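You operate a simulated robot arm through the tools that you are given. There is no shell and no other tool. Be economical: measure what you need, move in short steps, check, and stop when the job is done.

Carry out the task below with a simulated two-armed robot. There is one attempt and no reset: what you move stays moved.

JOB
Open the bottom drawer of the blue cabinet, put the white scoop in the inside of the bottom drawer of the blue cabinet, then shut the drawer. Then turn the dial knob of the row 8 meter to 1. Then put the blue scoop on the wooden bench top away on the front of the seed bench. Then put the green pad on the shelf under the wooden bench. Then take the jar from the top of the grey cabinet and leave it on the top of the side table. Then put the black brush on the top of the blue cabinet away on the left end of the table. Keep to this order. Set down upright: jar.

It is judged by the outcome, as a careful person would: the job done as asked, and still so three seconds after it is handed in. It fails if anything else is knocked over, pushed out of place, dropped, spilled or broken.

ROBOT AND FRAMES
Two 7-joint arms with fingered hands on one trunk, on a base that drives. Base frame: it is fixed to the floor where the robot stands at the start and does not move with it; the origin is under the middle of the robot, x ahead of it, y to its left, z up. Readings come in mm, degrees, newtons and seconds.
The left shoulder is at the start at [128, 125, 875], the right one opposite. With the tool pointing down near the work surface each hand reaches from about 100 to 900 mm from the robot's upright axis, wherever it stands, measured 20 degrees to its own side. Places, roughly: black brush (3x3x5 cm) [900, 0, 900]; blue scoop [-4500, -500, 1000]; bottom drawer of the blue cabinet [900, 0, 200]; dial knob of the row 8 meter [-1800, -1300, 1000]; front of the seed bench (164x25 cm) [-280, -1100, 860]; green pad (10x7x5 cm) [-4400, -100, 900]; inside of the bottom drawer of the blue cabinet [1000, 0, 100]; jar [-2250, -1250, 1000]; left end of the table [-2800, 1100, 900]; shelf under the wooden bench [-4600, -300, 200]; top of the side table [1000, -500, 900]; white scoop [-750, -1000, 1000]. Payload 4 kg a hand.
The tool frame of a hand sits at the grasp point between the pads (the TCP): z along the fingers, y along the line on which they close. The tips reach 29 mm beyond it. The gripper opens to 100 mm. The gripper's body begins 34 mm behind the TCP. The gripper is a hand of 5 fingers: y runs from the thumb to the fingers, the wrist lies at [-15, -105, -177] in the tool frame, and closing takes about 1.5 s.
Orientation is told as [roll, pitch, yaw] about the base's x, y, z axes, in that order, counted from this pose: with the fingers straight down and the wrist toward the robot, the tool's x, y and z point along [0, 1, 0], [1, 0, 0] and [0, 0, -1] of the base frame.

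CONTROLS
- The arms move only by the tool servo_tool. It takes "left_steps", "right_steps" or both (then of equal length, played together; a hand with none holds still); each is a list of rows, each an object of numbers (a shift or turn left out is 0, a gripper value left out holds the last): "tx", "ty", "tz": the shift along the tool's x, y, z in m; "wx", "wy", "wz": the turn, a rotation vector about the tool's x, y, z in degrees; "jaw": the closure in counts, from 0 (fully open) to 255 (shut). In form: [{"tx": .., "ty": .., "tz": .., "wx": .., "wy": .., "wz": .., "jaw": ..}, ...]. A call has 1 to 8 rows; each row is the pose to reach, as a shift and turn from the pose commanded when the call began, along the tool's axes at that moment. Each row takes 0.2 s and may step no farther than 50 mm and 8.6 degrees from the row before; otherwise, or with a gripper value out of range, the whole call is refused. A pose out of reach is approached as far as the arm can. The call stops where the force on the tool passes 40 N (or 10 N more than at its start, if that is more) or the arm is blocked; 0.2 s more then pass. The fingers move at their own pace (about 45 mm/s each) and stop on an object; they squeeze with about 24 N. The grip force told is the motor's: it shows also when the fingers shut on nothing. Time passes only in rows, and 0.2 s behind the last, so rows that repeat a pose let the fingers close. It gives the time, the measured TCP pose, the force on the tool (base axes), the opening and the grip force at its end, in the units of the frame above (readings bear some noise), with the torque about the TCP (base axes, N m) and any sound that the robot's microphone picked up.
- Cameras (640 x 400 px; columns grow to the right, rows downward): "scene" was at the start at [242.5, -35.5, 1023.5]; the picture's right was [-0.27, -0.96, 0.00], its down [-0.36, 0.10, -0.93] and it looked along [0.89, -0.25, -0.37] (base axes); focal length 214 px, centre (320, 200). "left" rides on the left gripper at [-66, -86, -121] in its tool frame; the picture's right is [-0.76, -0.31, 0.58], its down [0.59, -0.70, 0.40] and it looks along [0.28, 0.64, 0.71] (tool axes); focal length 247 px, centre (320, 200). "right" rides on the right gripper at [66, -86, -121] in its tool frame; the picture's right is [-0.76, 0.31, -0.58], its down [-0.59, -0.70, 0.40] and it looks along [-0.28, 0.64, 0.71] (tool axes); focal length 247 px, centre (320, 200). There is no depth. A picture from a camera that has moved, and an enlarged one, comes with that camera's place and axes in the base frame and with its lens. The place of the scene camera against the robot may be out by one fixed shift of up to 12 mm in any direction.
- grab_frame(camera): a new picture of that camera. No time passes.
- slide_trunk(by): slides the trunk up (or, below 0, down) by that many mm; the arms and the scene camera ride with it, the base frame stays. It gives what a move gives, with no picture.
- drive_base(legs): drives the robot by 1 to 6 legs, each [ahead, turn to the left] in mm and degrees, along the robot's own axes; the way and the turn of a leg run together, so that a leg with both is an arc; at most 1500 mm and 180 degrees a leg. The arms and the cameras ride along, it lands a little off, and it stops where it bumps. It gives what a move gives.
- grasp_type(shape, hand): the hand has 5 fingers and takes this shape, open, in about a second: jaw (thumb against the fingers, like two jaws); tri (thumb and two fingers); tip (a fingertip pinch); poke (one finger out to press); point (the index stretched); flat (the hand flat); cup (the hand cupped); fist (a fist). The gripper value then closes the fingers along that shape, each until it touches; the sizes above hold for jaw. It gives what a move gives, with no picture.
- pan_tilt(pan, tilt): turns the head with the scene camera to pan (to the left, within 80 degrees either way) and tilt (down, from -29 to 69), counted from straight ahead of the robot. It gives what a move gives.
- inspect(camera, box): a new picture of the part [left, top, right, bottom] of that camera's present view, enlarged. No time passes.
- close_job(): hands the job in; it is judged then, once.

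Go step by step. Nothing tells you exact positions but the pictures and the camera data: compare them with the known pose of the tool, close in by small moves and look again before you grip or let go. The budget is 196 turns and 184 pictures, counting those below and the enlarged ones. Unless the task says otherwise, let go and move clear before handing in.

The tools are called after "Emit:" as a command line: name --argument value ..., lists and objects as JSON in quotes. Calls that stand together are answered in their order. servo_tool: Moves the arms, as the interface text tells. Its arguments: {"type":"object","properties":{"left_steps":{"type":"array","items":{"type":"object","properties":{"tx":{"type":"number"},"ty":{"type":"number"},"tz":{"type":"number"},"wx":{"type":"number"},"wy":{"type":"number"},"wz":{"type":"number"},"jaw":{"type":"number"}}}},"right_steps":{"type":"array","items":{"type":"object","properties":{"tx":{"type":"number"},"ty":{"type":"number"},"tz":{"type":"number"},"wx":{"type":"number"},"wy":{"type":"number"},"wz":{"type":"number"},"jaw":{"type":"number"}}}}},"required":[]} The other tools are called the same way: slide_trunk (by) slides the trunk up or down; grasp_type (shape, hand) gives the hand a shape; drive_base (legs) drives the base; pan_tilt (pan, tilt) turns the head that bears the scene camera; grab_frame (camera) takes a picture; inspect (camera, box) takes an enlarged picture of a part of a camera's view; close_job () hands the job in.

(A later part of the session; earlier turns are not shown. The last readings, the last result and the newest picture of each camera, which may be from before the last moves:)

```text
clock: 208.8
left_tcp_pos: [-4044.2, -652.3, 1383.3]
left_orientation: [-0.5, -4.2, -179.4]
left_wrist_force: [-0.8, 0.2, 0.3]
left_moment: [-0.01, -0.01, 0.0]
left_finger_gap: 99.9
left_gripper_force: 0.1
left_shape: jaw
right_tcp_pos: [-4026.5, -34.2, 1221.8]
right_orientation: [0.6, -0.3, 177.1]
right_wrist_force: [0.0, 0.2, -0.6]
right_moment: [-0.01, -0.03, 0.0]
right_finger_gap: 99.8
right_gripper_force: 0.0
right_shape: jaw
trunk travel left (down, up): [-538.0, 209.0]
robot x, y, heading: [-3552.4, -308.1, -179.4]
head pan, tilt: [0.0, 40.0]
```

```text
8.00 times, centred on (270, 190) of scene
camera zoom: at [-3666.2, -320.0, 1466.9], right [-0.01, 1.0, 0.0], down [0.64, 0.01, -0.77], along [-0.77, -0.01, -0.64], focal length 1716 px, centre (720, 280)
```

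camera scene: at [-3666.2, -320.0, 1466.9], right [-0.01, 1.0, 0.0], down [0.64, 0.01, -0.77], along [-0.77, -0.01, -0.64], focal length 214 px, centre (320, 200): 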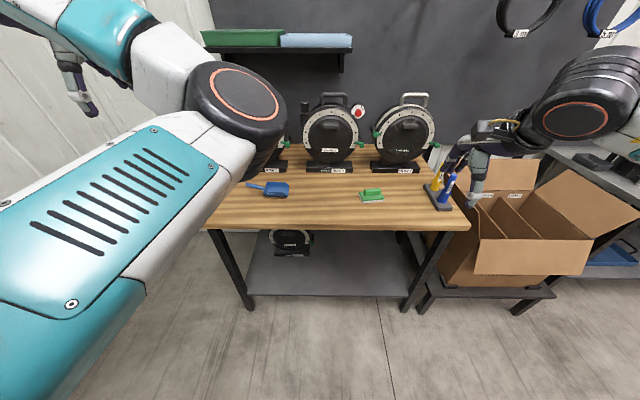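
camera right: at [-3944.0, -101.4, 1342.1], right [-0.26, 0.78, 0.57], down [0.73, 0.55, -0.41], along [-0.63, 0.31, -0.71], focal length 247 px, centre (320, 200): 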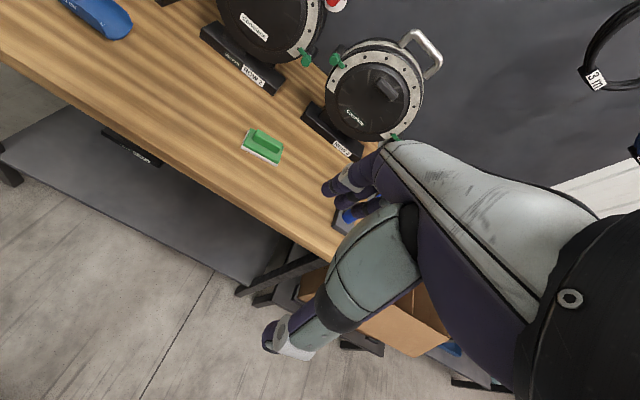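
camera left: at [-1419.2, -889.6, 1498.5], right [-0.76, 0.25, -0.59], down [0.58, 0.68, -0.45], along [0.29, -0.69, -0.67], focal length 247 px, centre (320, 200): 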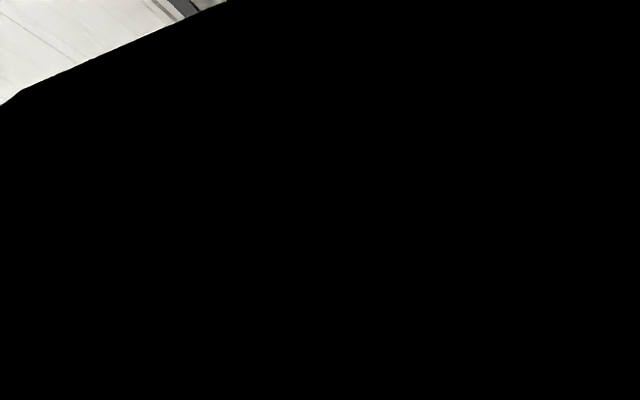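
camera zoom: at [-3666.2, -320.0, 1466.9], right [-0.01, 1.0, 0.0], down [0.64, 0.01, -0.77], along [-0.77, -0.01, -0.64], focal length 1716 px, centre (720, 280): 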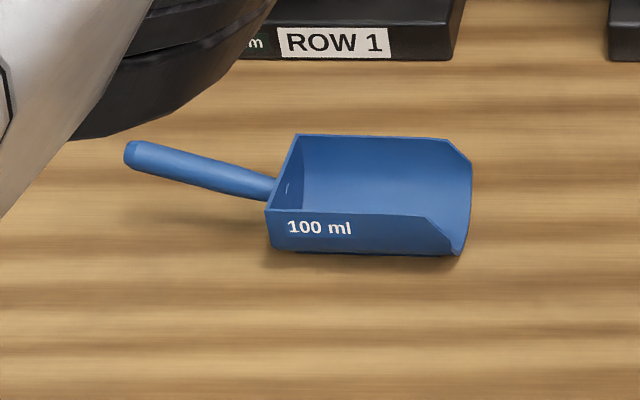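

The blue scoop's handle points to my left, so the left hand can take it in its default orientation. I'll retract the right hand, lower the trunk, drive closer and bring the left hand over.

Emit:
servo_tool --right_steps '[{"ty": -0.045, "tz": -0.02}, {"ty": -0.09, "tz": -0.04}, {"ty": -0.13, "tz": -0.06}]'

Emit:
drive_base --legs '[[190, 0]]'

Emit:
slide_trunk --by -130

Emit:
servo_tool --left_steps '[{"ty": 0.015, "tz": 0.03, "tx": -0.01}, {"ty": 0.03, "tz": 0.07, "tx": -0.02}, {"ty": 0.04, "tz": 0.11, "tx": -0.03}, {"ty": 0.05, "tz": 0.15, "tx": -0.04}]'

Emit:
grab_frame --camera "left"

Emit:
grab_frame --camera "scene"

```text
clock: 209.6
left_tcp_pos: [-4042.7, -651.8, 1386.0]
left_orientation: [-0.4, -4.2, -179.3]
left_wrist_force: [0.2, -0.3, -0.8]
left_moment: [0.0, 0.04, 0.04]
left_finger_gap: 100.0
left_gripper_force: 0.1
left_shape: jaw
right_tcp_pos: [-3897.8, -36.2, 1284.3]
right_orientation: [0.6, -0.1, 177.2]
right_wrist_force: [0.4, -0.4, 0.1]
right_moment: [0.01, 0.03, 0.0]
right_finger_gap: 99.7
right_gripper_force: 0.1
right_shape: jaw
right hand out of reach, approached as far as the arm can: row 3
trunk travel left (down, up): [-538.0, 209.0]
robot x, y, heading: [-3549.8, -309.7, -179.5]
head pan, tilt: [0.0, 40.0]
```

```text
clock: 211.1
left_tcp_pos: [-4233.5, -651.6, 1384.4]
left_orientation: [-0.3, -4.1, -179.6]
left_wrist_force: [0.1, -0.1, 0.0]
left_moment: [0.01, -0.01, 0.01]
left_finger_gap: 99.7
left_gripper_force: 0.1
left_shape: jaw
right_tcp_pos: [-4087.3, -35.2, 1283.6]
right_orientation: [0.7, 0.0, 176.8]
right_wrist_force: [-0.7, -0.5, 1.1]
right_moment: [0.01, -0.05, 0.02]
right_finger_gap: 99.7
right_gripper_force: 0.2
right_shape: jaw
trunk travel left (down, up): [-538.0, 209.0]
robot x, y, heading: [-3734.7, -309.1, -179.7]
head pan, tilt: [0.0, 40.0]
```

```text
clock: 212.7
left_tcp_pos: [-4231.8, -652.9, 1254.9]
left_orientation: [-0.5, -4.1, -179.8]
left_wrist_force: [0.1, -0.2, 0.6]
left_moment: [-0.03, 0.0, 0.03]
left_finger_gap: 99.8
left_gripper_force: 0.0
left_shape: jaw
right_tcp_pos: [-4093.2, -36.6, 1143.0]
right_orientation: [0.4, 1.9, 177.0]
right_wrist_force: [0.3, 0.2, -0.1]
right_moment: [0.01, 0.02, 0.02]
right_finger_gap: 99.7
right_gripper_force: 0.0
right_shape: jaw
trunk travel left (down, up): [-408.0, 339.0]
robot x, y, heading: [-3735.5, -314.1, -179.6]
head pan, tilt: [0.0, 40.0]
```

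```text
clock: 213.7
left_tcp_pos: [-4294.4, -610.2, 1109.4]
left_orientation: [-0.6, -4.2, -179.5]
left_wrist_force: [0.3, 0.1, -0.2]
left_moment: [-0.01, 0.03, 0.03]
left_finger_gap: 100.1
left_gripper_force: 0.1
left_shape: jaw
right_tcp_pos: [-4095.8, -37.4, 1142.6]
right_orientation: [0.4, 1.9, 176.9]
right_wrist_force: [-0.1, -0.2, -0.3]
right_moment: [0.0, 0.0, -0.02]
right_finger_gap: 99.9
right_gripper_force: 0.1
right_shape: jaw
trunk travel left (down, up): [-408.0, 339.0]
robot x, y, heading: [-3736.8, -313.3, -179.5]
head pan, tilt: [0.0, 40.0]
```

```text
80 pictures are left
camera left: at [-4201.0, -545.0, 1224.0], right [0.26, 0.76, -0.59], down [0.68, -0.58, -0.45], along [-0.69, -0.28, -0.67], focal length 247 px, centre (320, 200)
```

left: 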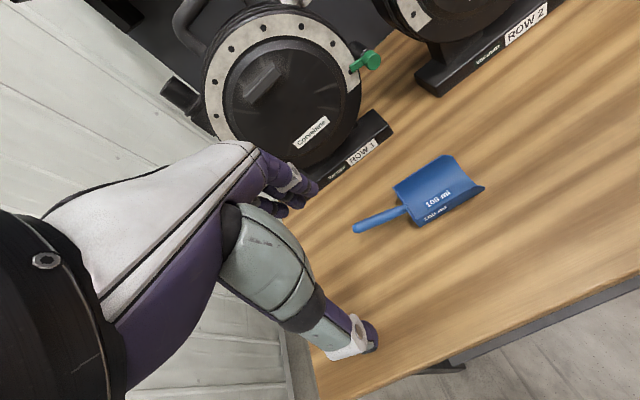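

```text
79 pictures are left
camera scene: at [-3868.6, -321.5, 1335.5], right [-0.01, 1.0, 0.0], down [0.64, 0.0, -0.77], along [-0.77, -0.01, -0.64], focal length 214 px, centre (320, 200)
```

scene: 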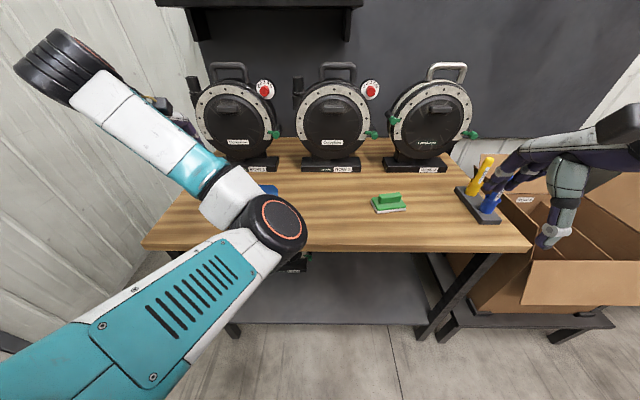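

From two views the handle runs from about (−4395, −560, 921) to its tip at (−4403, −628, 939). I'm moving the left hand above its middle, tilted to match the slope.

Emit:
servo_tool --left_steps '[{"ty": 0.03, "tx": -0.003, "tz": 0.025, "wx": 2, "wy": 5}, {"ty": 0.06, "tx": -0.006, "tz": 0.055, "wx": 4, "wy": 10}, {"ty": 0.085, "tx": -0.01, "tz": 0.09, "wx": 4, "wy": 15}, {"ty": 0.096, "tx": -0.01, "tz": 0.126, "wx": 4, "wy": 20}]'

Emit:
grab_frame --camera "left"

```text
clock: 214.7
left_tcp_pos: [-4398.2, -601.3, 988.8]
left_orientation: [19.5, -0.2, -178.9]
left_wrist_force: [-0.2, -0.5, 0.4]
left_moment: [0.03, -0.02, 0.0]
left_finger_gap: 100.1
left_gripper_force: 0.1
left_shape: jaw
right_tcp_pos: [-4094.5, -35.0, 1142.6]
right_orientation: [0.5, 1.8, 176.8]
right_wrist_force: [0.5, -0.5, -0.6]
right_moment: [0.0, -0.01, 0.04]
right_finger_gap: 100.0
right_gripper_force: 0.0
right_shape: jaw
trunk travel left (down, up): [-408.0, 339.0]
robot x, y, heading: [-3734.2, -310.6, -179.2]
head pan, tilt: [0.0, 40.0]
```

```text
78 pictures are left
camera left: at [-4314.4, -496.4, 1081.0], right [0.29, 0.53, -0.8], down [0.71, -0.68, -0.18], along [-0.63, -0.52, -0.57], focal length 247 px, centre (320, 200)
```

left: 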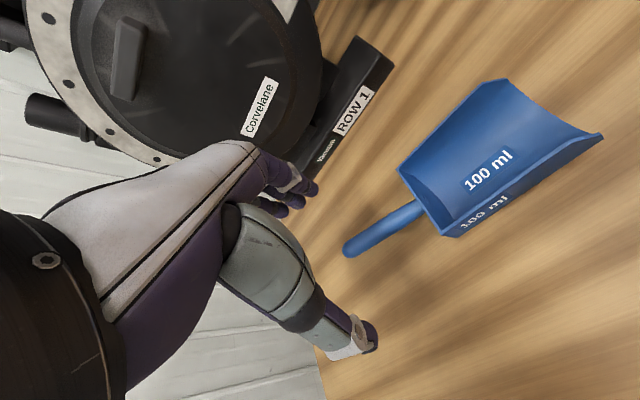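

The refined handle middle is about (−4410, −598, 917). I'm descending onto it and closing.

Emit:
servo_tool --left_steps '[{"ty": 0.011, "tx": -0.012, "tz": 0.032}, {"ty": 0.011, "tx": -0.024, "tz": 0.064}]'

Emit:
servo_tool --left_steps '[{"jaw": 255}, {"jaw": 255}, {"jaw": 255}, {"jaw": 255}, {"jaw": 255}, {"jaw": 255}, {"jaw": 255}, {"jaw": 255}]'

Emit:
grab_frame --camera "left"

```text
clock: 215.3
left_tcp_pos: [-4409.9, -598.7, 922.9]
left_orientation: [19.6, -0.3, -179.1]
left_wrist_force: [0.1, -0.9, 0.0]
left_moment: [0.03, -0.02, -0.02]
left_finger_gap: 100.4
left_gripper_force: 0.1
left_shape: jaw
right_tcp_pos: [-4094.1, -36.9, 1142.1]
right_orientation: [0.4, 1.9, 176.9]
right_wrist_force: [-0.1, 0.1, -0.2]
right_moment: [-0.02, -0.01, 0.0]
right_finger_gap: 99.6
right_gripper_force: 0.0
right_shape: jaw
trunk travel left (down, up): [-408.0, 339.0]
robot x, y, heading: [-3737.4, -309.9, -179.5]
head pan, tilt: [0.0, 40.0]
```

```text
clock: 217.1
left_tcp_pos: [-4408.6, -599.4, 923.3]
left_orientation: [19.7, -0.3, -179.0]
left_wrist_force: [0.2, 0.1, 0.1]
left_moment: [0.03, 0.02, -0.04]
left_finger_gap: 10.0
left_gripper_force: 24.3
left_shape: jaw
right_tcp_pos: [-4094.9, -36.0, 1142.4]
right_orientation: [0.5, 1.9, 176.9]
right_wrist_force: [-0.1, -0.4, -0.4]
right_moment: [0.04, -0.01, 0.04]
right_finger_gap: 99.7
right_gripper_force: 0.0
right_shape: jaw
trunk travel left (down, up): [-408.0, 339.0]
robot x, y, heading: [-3734.5, -311.3, -179.7]
head pan, tilt: [0.0, 40.0]
```

```text
77 pictures are left
camera left: at [-4325.5, -494.5, 1014.7], right [0.29, 0.53, -0.8], down [0.71, -0.68, -0.18], along [-0.63, -0.52, -0.57], focal length 247 px, centre (320, 200)
```

left: 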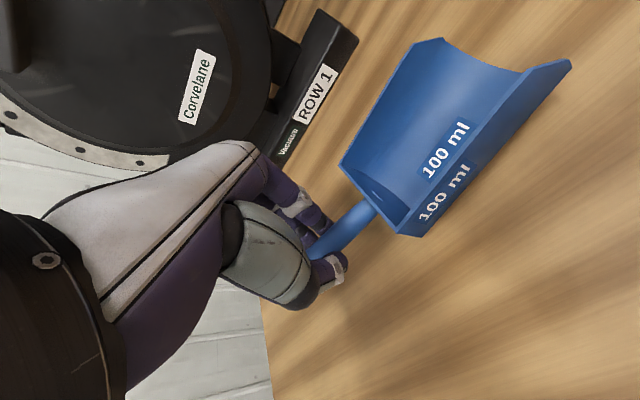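

The handle is gripped. I'll lift and check.

Emit:
servo_tool --left_steps '[{"tz": -0.037, "tx": 0.0137}, {"tz": -0.075, "tx": 0.0273}, {"tz": -0.113, "tx": 0.041}, {"tz": -0.15, "tx": 0.055}, {"tz": -0.188, "tx": 0.068}]'

Emit:
drive_base --legs '[[-350, 0]]'

Emit:
grab_frame --camera "left"

```text
clock: 218.3
left_tcp_pos: [-4411.1, -600.7, 1122.6]
left_orientation: [19.7, -0.1, -179.0]
left_wrist_force: [0.7, 0.4, -0.5]
left_moment: [-0.05, 0.02, -0.01]
left_finger_gap: 10.1
left_gripper_force: 23.1
left_shape: jaw
right_tcp_pos: [-4094.4, -35.5, 1142.5]
right_orientation: [0.6, 1.9, 177.0]
right_wrist_force: [-0.1, 1.1, 0.0]
right_moment: [-0.02, 0.0, -0.01]
right_finger_gap: 99.5
right_gripper_force: 0.1
right_shape: jaw
trunk travel left (down, up): [-408.0, 339.0]
robot x, y, heading: [-3734.5, -309.6, -179.7]
head pan, tilt: [0.0, 40.0]
```

```text
clock: 220.5
left_tcp_pos: [-4065.6, -602.2, 1123.8]
left_orientation: [19.6, -0.3, -178.4]
left_wrist_force: [0.7, 0.6, 0.6]
left_moment: [-0.02, -0.02, -0.01]
left_finger_gap: 10.1
left_gripper_force: 24.5
left_shape: jaw
right_tcp_pos: [-3753.8, -34.5, 1143.2]
right_orientation: [0.5, 1.9, 177.4]
right_wrist_force: [0.2, -0.2, 0.2]
right_moment: [0.02, 0.02, -0.04]
right_finger_gap: 99.7
right_gripper_force: 0.1
right_shape: jaw
trunk travel left (down, up): [-408.0, 339.0]
robot x, y, heading: [-3392.4, -304.9, -179.1]
head pan, tilt: [0.0, 40.0]
```

```text
76 pictures are left
camera left: at [-3982.5, -496.8, 1215.4], right [0.29, 0.53, -0.8], down [0.72, -0.67, -0.18], along [-0.63, -0.52, -0.57], focal length 247 px, centre (320, 200)
```

left: 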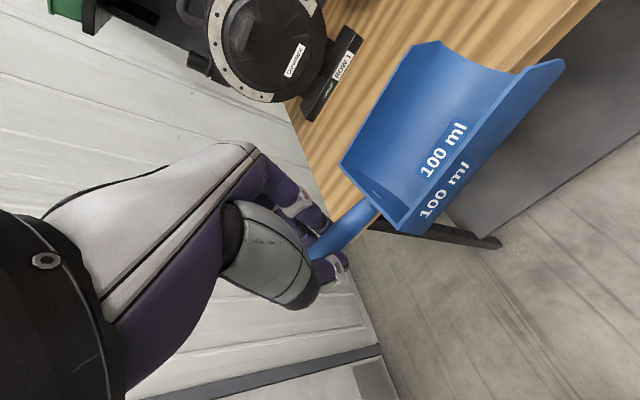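

The scoop is held firmly. I'll turn around leftward (clear side) and drive back to the seed bench.

Emit:
drive_base --legs '[[0, 90], [0, 89], [1300, 0], [1230, 0]]'

Emit:
pan_tilt --pan -60 --tilt 30

Emit:
grab_frame --camera "scene"

```text
clock: 240.6
left_tcp_pos: [-196.3, -116.7, 1122.6]
left_orientation: [19.6, -0.2, -1.4]
left_wrist_force: [0.0, -0.5, 0.3]
left_moment: [0.05, 0.02, 0.02]
left_finger_gap: 9.8
left_gripper_force: 24.1
left_shape: jaw
right_tcp_pos: [-533.3, -668.1, 1142.9]
right_orientation: [0.5, 1.9, -5.4]
right_wrist_force: [-0.7, 0.4, -0.1]
right_moment: [0.03, 0.03, 0.03]
right_finger_gap: 99.9
right_gripper_force: 0.1
right_shape: jaw
trunk travel left (down, up): [-408.0, 339.0]
robot x, y, heading: [-883.0, -374.6, -2.1]
head pan, tilt: [0.0, 40.0]
```

```text
clock: 241.9
left_tcp_pos: [-196.6, -117.8, 1123.8]
left_orientation: [19.6, -0.1, -1.3]
left_wrist_force: [0.3, 0.6, -1.0]
left_moment: [0.03, 0.01, -0.03]
left_finger_gap: 9.8
left_gripper_force: 23.9
left_shape: jaw
right_tcp_pos: [-534.3, -667.5, 1142.9]
right_orientation: [0.4, 1.9, -5.3]
right_wrist_force: [-0.2, 0.9, 0.4]
right_moment: [0.02, 0.02, 0.0]
right_finger_gap: 100.0
right_gripper_force: 0.1
right_shape: jaw
trunk travel left (down, up): [-408.0, 339.0]
robot x, y, heading: [-882.0, -380.7, -1.8]
head pan, tilt: [-60.0, 30.0]
```

```text
75 pictures are left
camera scene: at [-796.0, -470.6, 1350.9], right [-0.88, -0.47, 0.0], down [-0.24, 0.44, -0.87], along [0.41, -0.76, -0.5], focal length 214 px, centre (320, 200)
```

scene: 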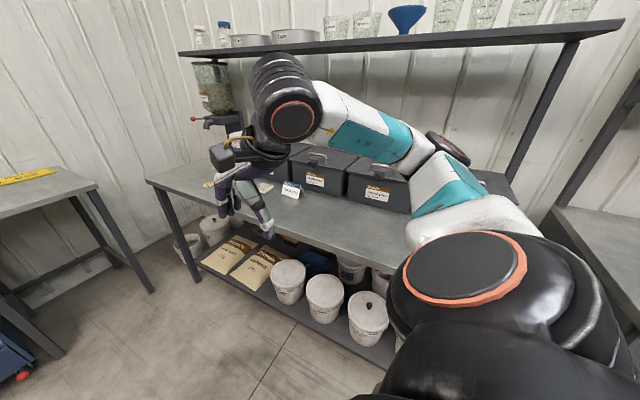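

Emit:
drive_base --legs '[[30, -88]]'

Emit:
pan_tilt --pan 20 --tilt 38

Emit:
grab_frame --camera "scene"

Emit:
grab_frame --camera "left"

```text
clock: 246.2
left_tcp_pos: [-591.8, -1081.0, 1123.1]
left_orientation: [19.6, -0.2, -90.4]
left_wrist_force: [-0.6, 0.2, -1.2]
left_moment: [0.01, -0.04, -0.02]
left_finger_gap: 9.7
left_gripper_force: 24.1
left_shape: jaw
right_tcp_pos: [-1148.5, -751.7, 1143.0]
right_orientation: [0.5, 1.9, -94.7]
right_wrist_force: [0.5, 0.0, -0.4]
right_moment: [0.04, 0.01, -0.01]
right_finger_gap: 99.8
right_gripper_force: 0.0
right_shape: jaw
trunk travel left (down, up): [-408.0, 339.0]
robot x, y, heading: [-865.3, -398.8, -91.1]
head pan, tilt: [-60.0, 30.0]
```

```text
clock: 247.7
left_tcp_pos: [-590.8, -1081.1, 1122.8]
left_orientation: [19.6, -0.2, -90.3]
left_wrist_force: [-0.9, 0.0, -1.3]
left_moment: [-0.01, -0.02, -0.02]
left_finger_gap: 9.5
left_gripper_force: 23.3
left_shape: jaw
right_tcp_pos: [-1146.5, -751.0, 1142.3]
right_orientation: [0.4, 1.8, -94.5]
right_wrist_force: [0.0, 0.3, 0.4]
right_moment: [0.01, 0.02, -0.01]
right_finger_gap: 99.7
right_gripper_force: 0.0
right_shape: jaw
trunk travel left (down, up): [-408.0, 339.0]
robot x, y, heading: [-864.5, -399.6, -90.9]
head pan, tilt: [20.0, 38.0]
```

```text
74 pictures are left
camera scene: at [-838.8, -536.2, 1338.5], right [-0.95, -0.32, 0.0], down [-0.2, 0.58, -0.79], along [0.26, -0.75, -0.62], focal length 214 px, centre (320, 200)
```

scene: 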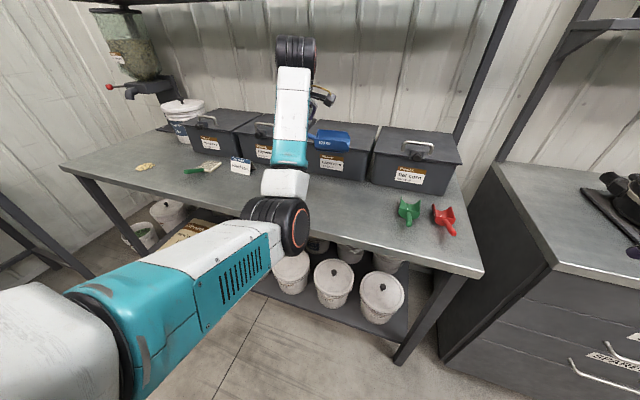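

```text
73 pictures are left
camera left: at [-693.7, -993.6, 1214.8], right [-0.52, 0.31, -0.8], down [0.69, 0.7, -0.18], along [0.5, -0.65, -0.57], focal length 247 px, centre (320, 200)
```

left: 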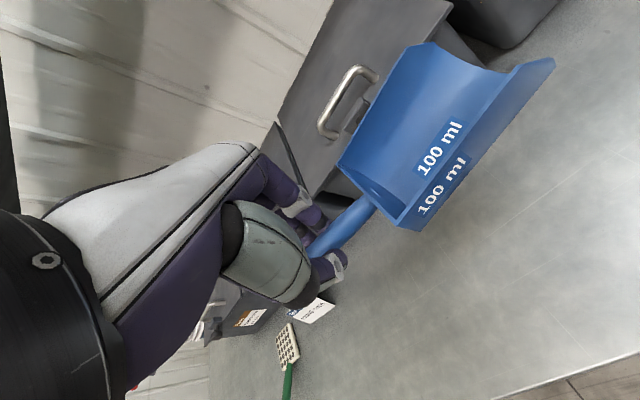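

The scoop is above free bench space where the white scoop used to be. I'm lowering it.

Emit:
servo_tool --left_steps '[{"tz": 0.045, "tx": -0.0164}, {"tz": 0.09, "tx": -0.0328}, {"tz": 0.135, "tx": -0.049}, {"tz": 0.175, "tx": -0.0637}, {"tz": 0.19, "tx": -0.069}]'

Emit:
grab_frame --camera "left"

Emit:
inspect --camera "scene" --box '[260, 110, 420, 230]'

```text
clock: 248.9
left_tcp_pos: [-591.7, -1082.4, 921.6]
left_orientation: [19.7, -0.5, -90.4]
left_wrist_force: [0.3, 0.0, 2.1]
left_moment: [0.01, 0.03, 0.0]
left_finger_gap: 10.2
left_gripper_force: 23.6
left_shape: jaw
right_tcp_pos: [-1147.0, -750.7, 1142.4]
right_orientation: [0.5, 2.0, -94.6]
right_wrist_force: [0.9, 0.1, 0.5]
right_moment: [0.0, -0.02, -0.01]
right_finger_gap: 100.0
right_gripper_force: 0.0
right_shape: jaw
trunk travel left (down, up): [-408.0, 339.0]
robot x, y, heading: [-864.4, -399.4, -91.2]
head pan, tilt: [20.0, 38.0]
```

```text
72 pictures are left
camera left: at [-694.3, -994.5, 1012.1], right [-0.52, 0.31, -0.8], down [0.69, 0.7, -0.18], along [0.5, -0.65, -0.57], focal length 247 px, centre (320, 200)
```

left: 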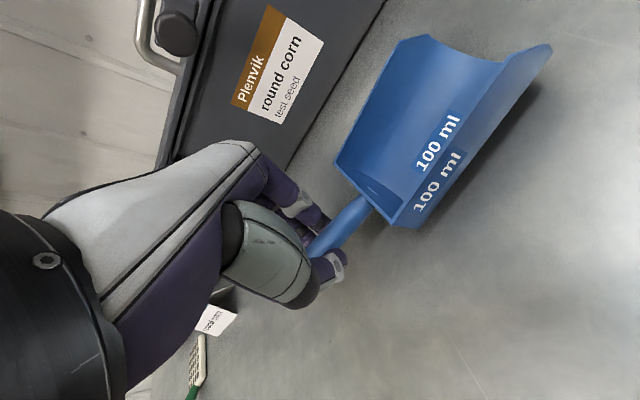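

```text
3.33 times, centred on (340, 170) of scene
camera zoom: at [-838.7, -535.8, 1338.7], right [-0.95, -0.33, 0.0], down [-0.2, 0.58, -0.79], along [0.26, -0.75, -0.62], focal length 715 px, centre (253, 300)
```

zoom: 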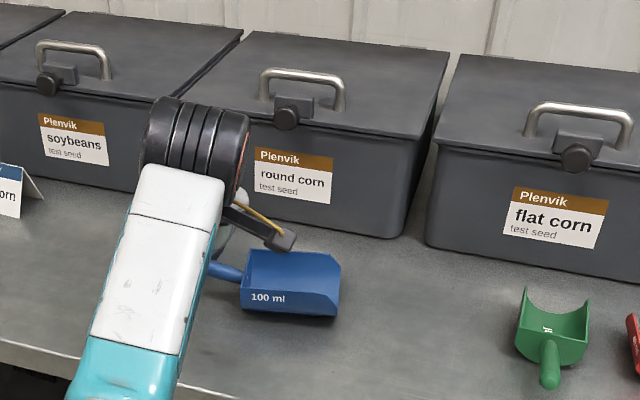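

It's just touching (2 N). I'll go a few mm more, then open.

Emit:
servo_tool --left_steps '[{"tz": 0.003, "tx": -0.001}, {"tz": 0.003, "tx": -0.001}]'

Emit:
servo_tool --left_steps '[{"jaw": 150}, {"jaw": 60}, {"jaw": 0}, {"jaw": 0}, {"jaw": 0}, {"jaw": 0}]'

Emit:
servo_tool --left_steps '[{"tz": -0.045, "tx": 0.0}, {"tz": -0.09}, {"tz": -0.135}, {"tz": -0.18}]'

Emit:
grab_frame --camera "left"

```text
clock: 249.5
left_tcp_pos: [-592.2, -1081.2, 918.0]
left_orientation: [19.5, -0.3, -90.5]
left_wrist_force: [2.1, 0.5, 3.5]
left_moment: [-0.01, 0.06, 0.01]
left_finger_gap: 10.0
left_gripper_force: 24.2
left_shape: jaw
right_tcp_pos: [-1146.4, -749.4, 1143.2]
right_orientation: [0.5, 1.8, -94.6]
right_wrist_force: [0.2, -0.6, -0.4]
right_moment: [-0.02, -0.02, 0.01]
right_finger_gap: 99.8
right_gripper_force: 0.0
right_shape: jaw
trunk travel left (down, up): [-408.0, 339.0]
robot x, y, heading: [-863.0, -396.8, -90.8]
head pan, tilt: [20.0, 38.0]
```

```text
clock: 250.9
left_tcp_pos: [-591.2, -1082.0, 916.4]
left_orientation: [19.6, -0.2, -90.4]
left_wrist_force: [0.2, 0.7, 0.2]
left_moment: [-0.02, 0.0, 0.01]
left_finger_gap: 99.9
left_gripper_force: 0.1
left_shape: jaw
right_tcp_pos: [-1148.1, -750.1, 1142.5]
right_orientation: [0.4, 1.9, -94.6]
right_wrist_force: [0.0, -0.2, 0.6]
right_moment: [0.01, 0.03, -0.04]
right_finger_gap: 100.0
right_gripper_force: 0.0
right_shape: jaw
trunk travel left (down, up): [-408.0, 339.0]
robot x, y, heading: [-862.4, -396.5, -91.0]
head pan, tilt: [20.0, 38.0]
```

```text
clock: 251.9
left_tcp_pos: [-653.6, -1081.7, 1089.0]
left_orientation: [19.6, -0.3, -90.4]
left_wrist_force: [0.2, 0.2, 0.4]
left_moment: [-0.01, -0.01, -0.01]
left_finger_gap: 99.9
left_gripper_force: 0.1
left_shape: jaw
right_tcp_pos: [-1147.9, -750.7, 1143.3]
right_orientation: [0.5, 1.8, -94.6]
right_wrist_force: [0.2, 0.0, 0.0]
right_moment: [0.03, 0.02, -0.02]
right_finger_gap: 99.8
right_gripper_force: 0.0
right_shape: jaw
trunk travel left (down, up): [-408.0, 339.0]
robot x, y, heading: [-865.4, -399.5, -91.3]
head pan, tilt: [20.0, 38.0]
```

```text
70 pictures are left
camera left: at [-756.9, -994.6, 1180.1], right [-0.52, 0.31, -0.8], down [0.69, 0.7, -0.18], along [0.5, -0.65, -0.57], focal length 247 px, centre (320, 200)
```

left: 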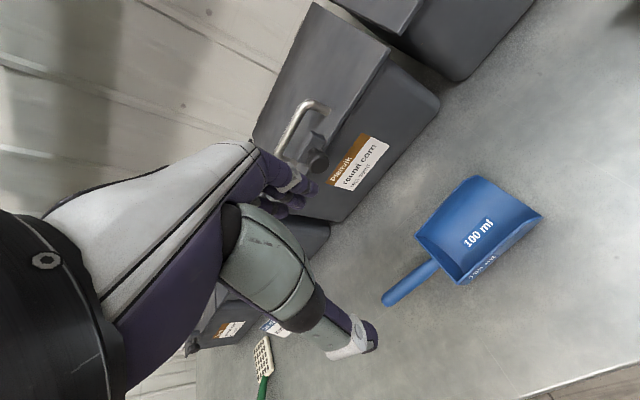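

The blue scoop is set down on the bench front. Next is the green pad; I'll straighten the left hand and drive back to the wooden bench.

Emit:
servo_tool --left_steps '[{"tz": -0.02, "wy": -7}, {"tz": -0.03, "wy": -14}, {"tz": -0.03, "wy": -20}]'

Emit:
drive_base --legs '[[-120, 0], [0, -90], [1400, 0], [1100, 0]]'

Emit:
pan_tilt --pan 0 --tilt 35

Emit:
grab_frame --camera "scene"

```text
clock: 252.7
left_tcp_pos: [-664.8, -1082.4, 1115.9]
left_orientation: [-0.5, -0.2, -90.5]
left_wrist_force: [-0.4, 1.3, 0.2]
left_moment: [-0.02, 0.0, -0.01]
left_finger_gap: 99.5
left_gripper_force: 0.1
left_shape: jaw
right_tcp_pos: [-1147.3, -751.5, 1143.6]
right_orientation: [0.6, 1.9, -94.5]
right_wrist_force: [-0.6, -0.2, -0.1]
right_moment: [0.02, 0.02, -0.02]
right_finger_gap: 99.9
right_gripper_force: 0.0
right_shape: jaw
trunk travel left (down, up): [-408.0, 339.0]
robot x, y, heading: [-866.5, -397.3, -91.1]
head pan, tilt: [20.0, 38.0]
```

```text
clock: 269.5
left_tcp_pos: [-4023.7, -488.5, 1115.4]
left_orientation: [-0.4, -0.1, -179.9]
left_wrist_force: [-0.6, -0.2, 1.1]
left_moment: [-0.02, -0.02, 0.03]
left_finger_gap: 99.8
left_gripper_force: 0.1
left_shape: jaw
right_tcp_pos: [-3697.2, -1.0, 1142.0]
right_orientation: [0.4, 2.0, 175.9]
right_wrist_force: [-0.8, 0.0, 0.3]
right_moment: [0.01, -0.04, -0.01]
right_finger_gap: 99.8
right_gripper_force: 0.0
right_shape: jaw
trunk travel left (down, up): [-408.0, 339.0]
robot x, y, heading: [-3343.8, -280.5, 179.4]
head pan, tilt: [20.0, 38.0]
```

```text
clock: 270.3
left_tcp_pos: [-4023.7, -488.1, 1114.8]
left_orientation: [-0.4, -0.3, -179.9]
left_wrist_force: [-0.4, -0.5, -0.5]
left_moment: [0.04, -0.03, -0.03]
left_finger_gap: 99.9
left_gripper_force: 0.1
left_shape: jaw
right_tcp_pos: [-3697.2, -1.6, 1141.7]
right_orientation: [0.5, 1.8, 175.9]
right_wrist_force: [0.4, -0.4, -0.4]
right_moment: [-0.01, 0.0, 0.0]
right_finger_gap: 100.0
right_gripper_force: 0.0
right_shape: jaw
trunk travel left (down, up): [-408.0, 339.0]
robot x, y, heading: [-3341.0, -276.4, 179.2]
head pan, tilt: [0.0, 35.0]
```

```text
69 pictures are left
camera scene: at [-3478.0, -290.9, 1343.1], right [0.01, 1.0, 0.0], down [0.57, 0.0, -0.82], along [-0.82, 0.01, -0.57], focal length 214 px, centre (320, 200)
```

scene: 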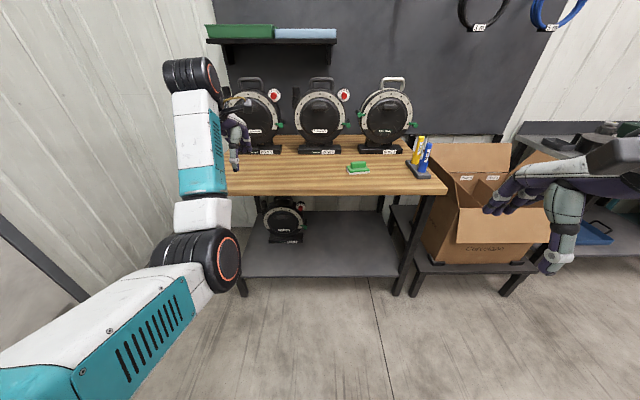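

I'll shift right to line up with the pad and the free part of the shelf, retracting the left hand a bit first.

Emit:
servo_tool --left_steps '[{"ty": -0.025, "tx": -0.035}, {"ty": -0.05, "tx": -0.07}, {"ty": -0.075, "tx": -0.105}, {"ty": -0.1, "tx": -0.14}, {"ty": -0.1, "tx": -0.185}, {"ty": -0.1, "tx": -0.23}]'

Emit:
drive_base --legs '[[0, -14], [390, 0], [0, 14]]'

Emit:
grab_frame --camera "left"

Emit:
grab_frame --camera "scene"

```text
clock: 271.7
left_tcp_pos: [-3925.7, -257.2, 1116.2]
left_orientation: [-0.5, -0.3, -179.9]
left_wrist_force: [0.7, -0.1, 0.3]
left_moment: [0.02, -0.02, -0.01]
left_finger_gap: 99.9
left_gripper_force: 0.1
left_shape: jaw
right_tcp_pos: [-3696.8, -1.9, 1143.2]
right_orientation: [0.6, 1.9, 175.9]
right_wrist_force: [1.3, 0.7, 0.5]
right_moment: [-0.01, 0.0, -0.02]
right_finger_gap: 99.8
right_gripper_force: 0.1
right_shape: jaw
trunk travel left (down, up): [-408.0, 339.0]
robot x, y, heading: [-3341.4, -282.1, 179.4]
head pan, tilt: [0.0, 35.0]
```

```text
clock: 275.9
left_tcp_pos: [-4303.3, -152.3, 1114.9]
left_orientation: [-0.5, -0.2, 179.4]
left_wrist_force: [-0.3, -0.4, 0.2]
left_moment: [0.0, -0.01, 0.0]
left_finger_gap: 99.9
left_gripper_force: 0.1
left_shape: jaw
right_tcp_pos: [-4070.7, 101.9, 1141.6]
right_orientation: [0.5, 1.9, 175.3]
right_wrist_force: [-0.1, 0.0, -0.5]
right_moment: [0.01, -0.02, 0.04]
right_finger_gap: 99.8
right_gripper_force: 0.1
right_shape: jaw
trunk travel left (down, up): [-408.0, 339.0]
robot x, y, heading: [-3717.8, -182.7, 178.9]
head pan, tilt: [0.0, 35.0]
```

```text
68 pictures are left
camera left: at [-4217.6, -88.0, 1237.1], right [0.31, 0.76, -0.57], down [0.7, -0.59, -0.41], along [-0.65, -0.27, -0.71], focal length 247 px, centre (320, 200)
```

left: 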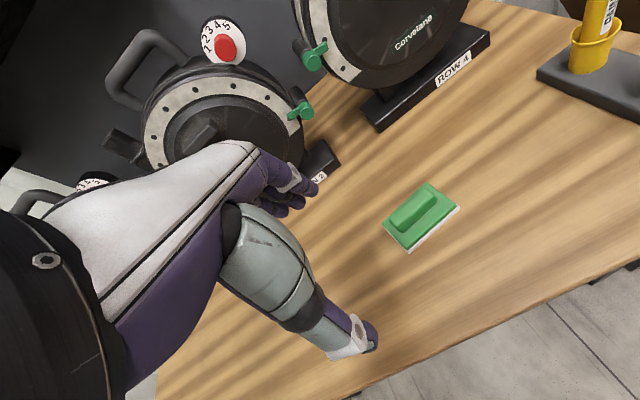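

```text
67 pictures are left
camera scene: at [-3855.9, -190.5, 1343.0], right [0.02, 1.0, 0.0], down [0.57, -0.01, -0.82], along [-0.82, 0.01, -0.57], focal length 214 px, centre (320, 200)
```

scene: 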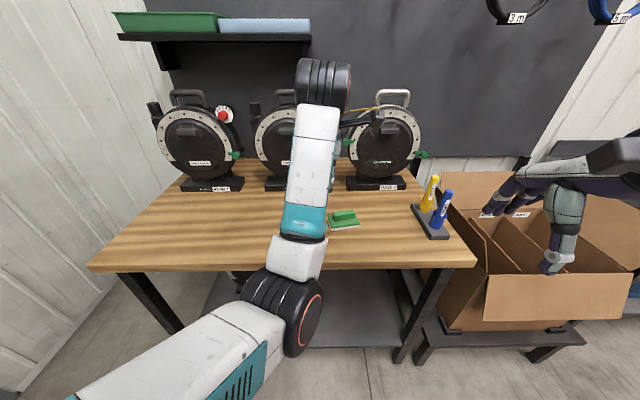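

The pad's handle runs crosswise (along y) at about (−4390, −87), so the default left-hand orientation suits. I'll move above it and look at one of the shelf meters' dials for reference too.

Emit:
inspect --camera "left" --box '[190, 10, 260, 80]'

Emit:
servo_tool --left_steps '[{"ty": 0.022, "tx": -0.016, "tz": 0.03}, {"ty": 0.044, "tx": -0.032, "tz": 0.06}, {"ty": 0.066, "tx": -0.048, "tz": 0.09}, {"ty": 0.088, "tx": -0.065, "tz": 0.115}]'

Emit:
grab_frame --camera "left"

```text
5.71 times, centred on (225, 45) of left
camera zoom: at [-4217.6, -88.0, 1237.1], right [0.31, 0.76, -0.57], down [0.7, -0.59, -0.41], along [-0.65, -0.27, -0.71], focal length 1411 px, centre (863, 1086)
```

zoom: 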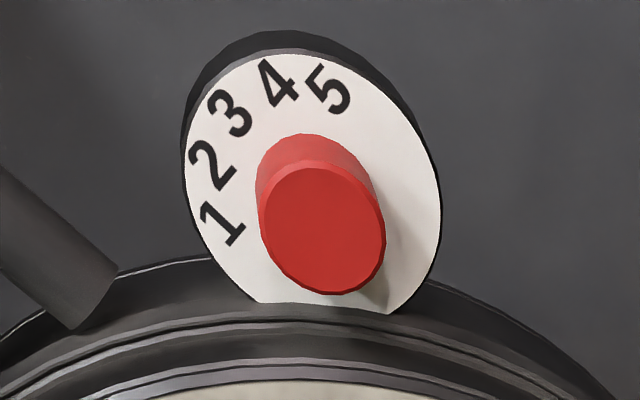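

```text
clock: 276.9
left_tcp_pos: [-4391.2, -82.9, 1000.6]
left_orientation: [-0.4, -0.2, 179.5]
left_wrist_force: [0.4, -0.3, -0.5]
left_moment: [-0.02, 0.02, 0.0]
left_finger_gap: 99.7
left_gripper_force: 0.2
left_shape: jaw
right_tcp_pos: [-4072.2, 102.4, 1141.6]
right_orientation: [0.6, 1.9, 175.2]
right_wrist_force: [0.3, -0.5, 0.2]
right_moment: [0.03, 0.02, -0.01]
right_finger_gap: 99.7
right_gripper_force: 0.0
right_shape: jaw
trunk travel left (down, up): [-408.0, 339.0]
robot x, y, heading: [-3718.2, -182.4, 179.2]
head pan, tilt: [0.0, 35.0]
```

```text
65 pictures are left
camera left: at [-4306.0, -18.5, 1121.9], right [0.31, 0.76, -0.57], down [0.7, -0.59, -0.41], along [-0.65, -0.27, -0.71], focal length 247 px, centre (320, 200)
```

left: 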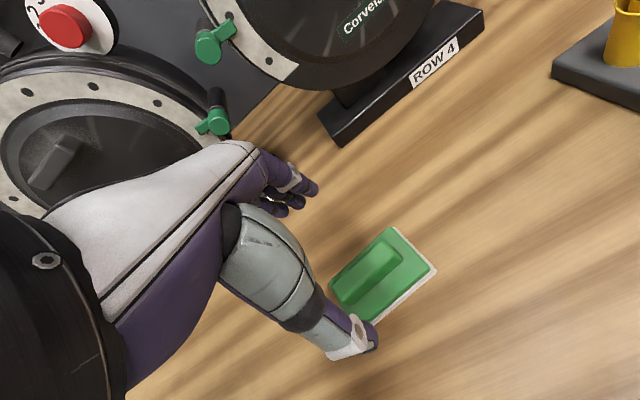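

I'm aligned over the pad handle. Descending and closing on it.

Emit:
servo_tool --left_steps '[{"tz": 0.035, "tx": 0.002}, {"tz": 0.068, "tx": 0.002}]'

Emit:
servo_tool --left_steps '[{"jaw": 255}, {"jaw": 255}, {"jaw": 255}, {"jaw": 255}, {"jaw": 255}, {"jaw": 255}, {"jaw": 255}]'

Emit:
grab_frame --camera "left"

```text
clock: 277.5
left_tcp_pos: [-4393.3, -84.0, 932.6]
left_orientation: [-0.4, -0.3, 179.5]
left_wrist_force: [0.5, -1.0, 0.3]
left_moment: [-0.02, -0.02, 0.01]
left_finger_gap: 99.9
left_gripper_force: 0.1
left_shape: jaw
right_tcp_pos: [-4072.3, 101.7, 1143.9]
right_orientation: [0.5, 1.8, 175.4]
right_wrist_force: [-0.5, -0.2, 0.0]
right_moment: [-0.02, -0.01, -0.04]
right_finger_gap: 99.7
right_gripper_force: 0.0
right_shape: jaw
trunk travel left (down, up): [-408.0, 339.0]
robot x, y, heading: [-3721.6, -182.2, 179.1]
head pan, tilt: [0.0, 35.0]
```

```text
clock: 279.1
left_tcp_pos: [-4391.7, -85.6, 934.6]
left_orientation: [-0.5, -0.5, 179.5]
left_wrist_force: [-0.1, 0.6, 9.1]
left_moment: [-0.12, 0.07, 0.12]
left_finger_gap: 9.2
left_gripper_force: 23.6
left_shape: jaw
right_tcp_pos: [-4070.9, 102.2, 1142.8]
right_orientation: [0.5, 1.9, 175.4]
right_wrist_force: [-0.1, 0.9, -0.4]
right_moment: [0.01, 0.03, 0.01]
right_finger_gap: 99.7
right_gripper_force: 0.1
right_shape: jaw
trunk travel left (down, up): [-408.0, 339.0]
robot x, y, heading: [-3718.2, -185.3, 179.1]
head pan, tilt: [0.0, 35.0]
```

```text
64 pictures are left
camera left: at [-4306.0, -20.5, 1056.3], right [0.31, 0.76, -0.57], down [0.69, -0.59, -0.41], along [-0.65, -0.27, -0.71], focal length 247 px, centre (320, 200)
```

left: 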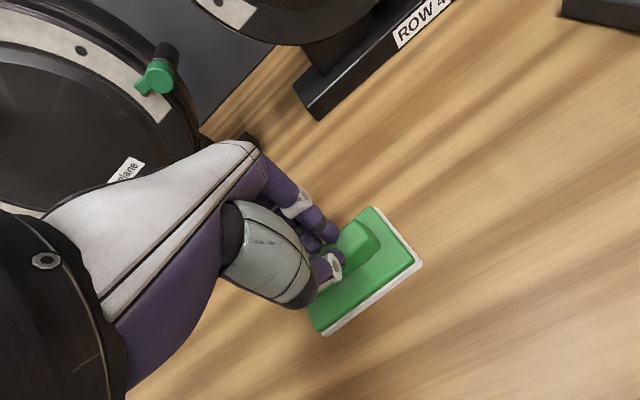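

Emit:
servo_tool --left_steps '[{"tz": -0.02}, {"tz": -0.05}, {"tz": -0.09}]'

Emit:
grab_frame --camera "left"

```text
clock: 279.9
left_tcp_pos: [-4389.7, -86.9, 1024.8]
left_orientation: [-0.4, -0.2, 179.5]
left_wrist_force: [0.3, 0.2, -0.4]
left_moment: [0.0, 0.02, 0.01]
left_finger_gap: 4.9
left_gripper_force: 23.8
left_shape: jaw
right_tcp_pos: [-4072.0, 102.6, 1142.0]
right_orientation: [0.4, 1.9, 175.3]
right_wrist_force: [0.5, 0.1, 0.3]
right_moment: [0.0, -0.01, 0.0]
right_finger_gap: 99.7
right_gripper_force: 0.1
right_shape: jaw
trunk travel left (down, up): [-408.0, 339.0]
robot x, y, heading: [-3719.1, -182.1, 179.2]
head pan, tilt: [0.0, 35.0]
```

```text
63 pictures are left
camera left: at [-4305.0, -22.8, 1146.0], right [0.31, 0.76, -0.57], down [0.7, -0.59, -0.41], along [-0.65, -0.27, -0.71], focal length 247 px, centre (320, 200)
```

left: 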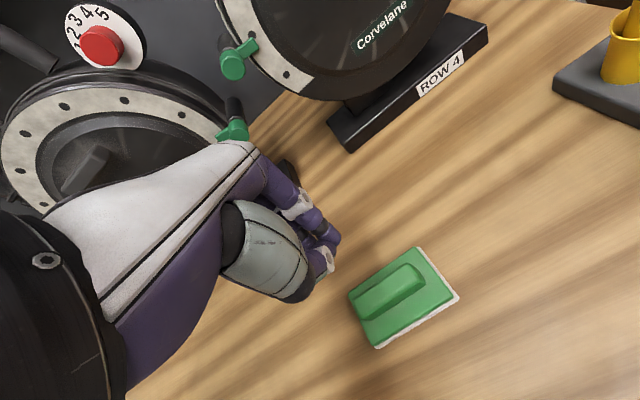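

The fingers slipped off the low handle. I'll grip the whole pad across its 7 cm width instead, centred at (−4371, −84).

Emit:
servo_tool --left_steps '[{"jaw": 0}, {"ty": -0.019, "tx": -0.003, "wz": -3, "jaw": 0}, {"ty": -0.019, "tx": -0.003, "wz": -6}, {"ty": -0.019, "tx": -0.003, "wz": -6, "tz": 0.03}, {"ty": -0.019, "tx": -0.003, "wz": -6, "tz": 0.05}]'

Emit:
grab_frame --camera "left"

```text
clock: 281.1
left_tcp_pos: [-4371.9, -83.6, 974.4]
left_orientation: [-0.5, -0.2, -174.5]
left_wrist_force: [-0.6, -0.6, -0.1]
left_moment: [-0.01, -0.01, -0.02]
left_finger_gap: 99.8
left_gripper_force: 0.0
left_shape: jaw
right_tcp_pos: [-4072.2, 101.0, 1141.9]
right_orientation: [0.5, 2.0, 175.3]
right_wrist_force: [-0.2, 0.0, -0.4]
right_moment: [0.01, -0.01, 0.03]
right_finger_gap: 100.0
right_gripper_force: 0.1
right_shape: jaw
trunk travel left (down, up): [-408.0, 339.0]
robot x, y, heading: [-3716.9, -181.4, 179.1]
head pan, tilt: [0.0, 35.0]
```

```text
62 pictures are left
camera left: at [-4294.1, -9.4, 1095.1], right [0.23, 0.79, -0.57], down [0.76, -0.52, -0.41], along [-0.61, -0.34, -0.71], focal length 247 px, centre (320, 200)
```

left: 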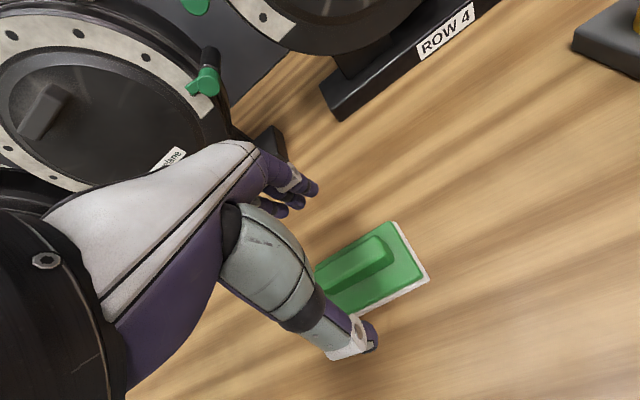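

The pad lies between thumb and fingers. Descending alongside it and closing.

Emit:
servo_tool --left_steps '[{"tz": 0.03, "tx": 0.002}, {"tz": 0.05, "tx": 0.002}, {"tz": 0.061, "tx": 0.002}]'

Emit:
servo_tool --left_steps '[{"jaw": 255}, {"jaw": 255}, {"jaw": 255}, {"jaw": 255}, {"jaw": 255}, {"jaw": 255}]'

Emit:
servo_tool --left_steps '[{"tz": -0.02}, {"tz": -0.05}, {"tz": -0.09}]'

Emit:
grab_frame --camera "left"

```text
clock: 281.9
left_tcp_pos: [-4372.5, -85.7, 913.3]
left_orientation: [-0.5, -0.1, -174.6]
left_wrist_force: [-0.5, -0.1, -0.4]
left_moment: [0.01, 0.0, 0.01]
left_finger_gap: 99.6
left_gripper_force: 0.1
left_shape: jaw
right_tcp_pos: [-4072.0, 101.7, 1142.9]
right_orientation: [0.5, 1.9, 175.3]
right_wrist_force: [-0.7, -0.6, -0.2]
right_moment: [0.01, -0.02, -0.03]
right_finger_gap: 99.7
right_gripper_force: 0.0
right_shape: jaw
trunk travel left (down, up): [-408.0, 339.0]
robot x, y, heading: [-3718.7, -184.6, 179.1]
head pan, tilt: [0.0, 35.0]
```

```text
clock: 283.3
left_tcp_pos: [-4372.5, -84.4, 914.1]
left_orientation: [-0.5, -0.2, -174.5]
left_wrist_force: [0.4, -0.6, 0.4]
left_moment: [0.03, -0.02, 0.02]
left_finger_gap: 16.6
left_gripper_force: 24.6
left_shape: jaw
right_tcp_pos: [-4072.4, 100.8, 1142.6]
right_orientation: [0.5, 1.8, 175.2]
right_wrist_force: [-0.1, 0.7, 0.0]
right_moment: [-0.05, -0.04, 0.01]
right_finger_gap: 99.9
right_gripper_force: 0.1
right_shape: jaw
trunk travel left (down, up): [-408.0, 339.0]
robot x, y, heading: [-3719.6, -187.0, 179.2]
head pan, tilt: [0.0, 35.0]
```

```text
clock: 284.1
left_tcp_pos: [-4370.7, -85.4, 1000.8]
left_orientation: [-0.3, -0.1, -174.6]
left_wrist_force: [0.4, -0.4, -1.2]
left_moment: [0.01, 0.01, -0.01]
left_finger_gap: 16.6
left_gripper_force: 24.0
left_shape: jaw
right_tcp_pos: [-4072.3, 101.3, 1142.0]
right_orientation: [0.5, 1.9, 175.3]
right_wrist_force: [-0.6, 0.8, 0.0]
right_moment: [-0.01, 0.02, 0.03]
right_finger_gap: 99.9
right_gripper_force: 0.0
right_shape: jaw
trunk travel left (down, up): [-408.0, 339.0]
robot x, y, heading: [-3718.0, -182.0, 178.9]
head pan, tilt: [0.0, 35.0]
```

```text
61 pictures are left
camera left: at [-4292.1, -12.6, 1122.3], right [0.23, 0.79, -0.57], down [0.75, -0.52, -0.4], along [-0.61, -0.34, -0.71], focal length 247 px, centre (320, 200)
```

left: 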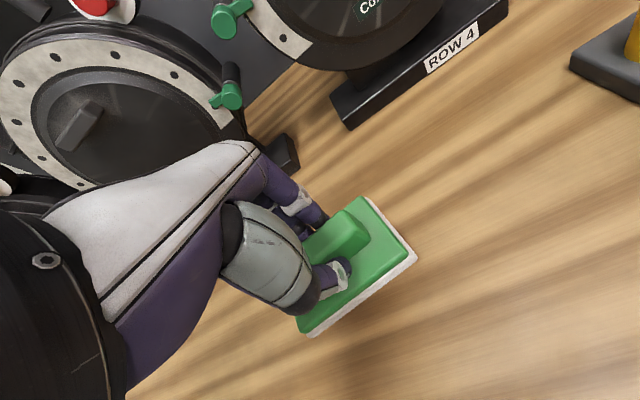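

The pad is firmly held now. I'll back out from over the bench, then lower the trunk.

Emit:
servo_tool --left_steps '[{"tz": -0.03, "tx": 0.01}, {"tz": -0.05, "tx": 0.03}]'

Emit:
drive_base --legs '[[-290, 0]]'

Emit:
slide_trunk --by -400

Emit:
pan_tilt --pan 0 --tilt 25

Emit:
grab_frame --camera "scene"

```text
clock: 284.7
left_tcp_pos: [-4369.6, -116.0, 1050.6]
left_orientation: [-0.5, -0.3, -174.6]
left_wrist_force: [0.0, -0.1, -0.8]
left_moment: [0.02, 0.02, -0.02]
left_finger_gap: 16.5
left_gripper_force: 24.2
left_shape: jaw
right_tcp_pos: [-4071.4, 101.7, 1142.4]
right_orientation: [0.5, 2.0, 175.3]
right_wrist_force: [0.0, -0.1, -1.0]
right_moment: [0.03, 0.02, -0.03]
right_finger_gap: 99.9
right_gripper_force: 0.0
right_shape: jaw
trunk travel left (down, up): [-408.0, 339.0]
robot x, y, heading: [-3723.3, -184.0, 179.0]
head pan, tilt: [0.0, 35.0]
```

```text
clock: 286.7
left_tcp_pos: [-4079.8, -119.6, 1052.2]
left_orientation: [-0.5, -0.2, -174.7]
left_wrist_force: [0.1, -1.1, -1.0]
left_moment: [0.05, 0.03, -0.01]
left_finger_gap: 16.3
left_gripper_force: 24.2
left_shape: jaw
right_tcp_pos: [-3781.7, 96.5, 1142.8]
right_orientation: [0.4, 1.9, 175.2]
right_wrist_force: [0.4, -0.3, -0.1]
right_moment: [0.0, 0.03, 0.01]
right_finger_gap: 100.0
right_gripper_force: 0.1
right_shape: jaw
trunk travel left (down, up): [-408.0, 339.0]
robot x, y, heading: [-3430.5, -187.1, 179.0]
head pan, tilt: [0.0, 35.0]
```

```text
clock: 290.5
left_tcp_pos: [-4080.3, -119.1, 651.7]
left_orientation: [-0.5, -0.1, -174.7]
left_wrist_force: [0.3, -0.5, -1.3]
left_moment: [0.02, 0.02, 0.02]
left_finger_gap: 16.5
left_gripper_force: 24.0
left_shape: jaw
right_tcp_pos: [-3846.2, 99.6, 609.6]
right_orientation: [-1.1, 26.0, 174.8]
right_wrist_force: [-0.4, -0.7, -0.3]
right_moment: [-0.02, 0.02, 0.02]
right_finger_gap: 99.6
right_gripper_force: 0.0
right_shape: jaw
trunk travel left (down, up): [-8.0, 739.0]
robot x, y, heading: [-3429.2, -185.6, 179.0]
head pan, tilt: [0.0, 35.0]
```

```text
clock: 291.3
left_tcp_pos: [-4080.4, -119.3, 651.3]
left_orientation: [-0.5, -0.1, -174.7]
left_wrist_force: [-0.3, -0.2, -1.2]
left_moment: [0.0, 0.0, -0.01]
left_finger_gap: 16.4
left_gripper_force: 23.8
left_shape: jaw
right_tcp_pos: [-3846.1, 99.4, 609.4]
right_orientation: [-1.1, 26.2, 174.8]
right_wrist_force: [0.1, -0.1, -0.1]
right_moment: [0.0, 0.01, -0.02]
right_finger_gap: 100.0
right_gripper_force: 0.1
right_shape: jaw
trunk travel left (down, up): [-8.0, 739.0]
robot x, y, heading: [-3428.7, -188.2, 178.9]
head pan, tilt: [0.0, 25.0]
```

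```text
60 pictures are left
camera scene: at [-3714.3, -192.0, 941.4], right [0.02, 1.0, 0.0], down [0.42, -0.01, -0.91], along [-0.91, 0.02, -0.42], focal length 214 px, centre (320, 200)
```

scene: 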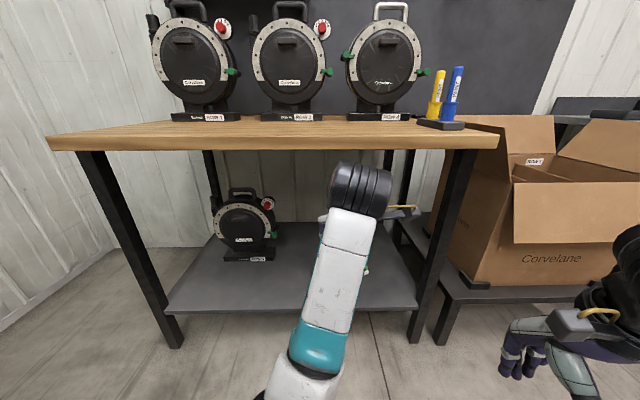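

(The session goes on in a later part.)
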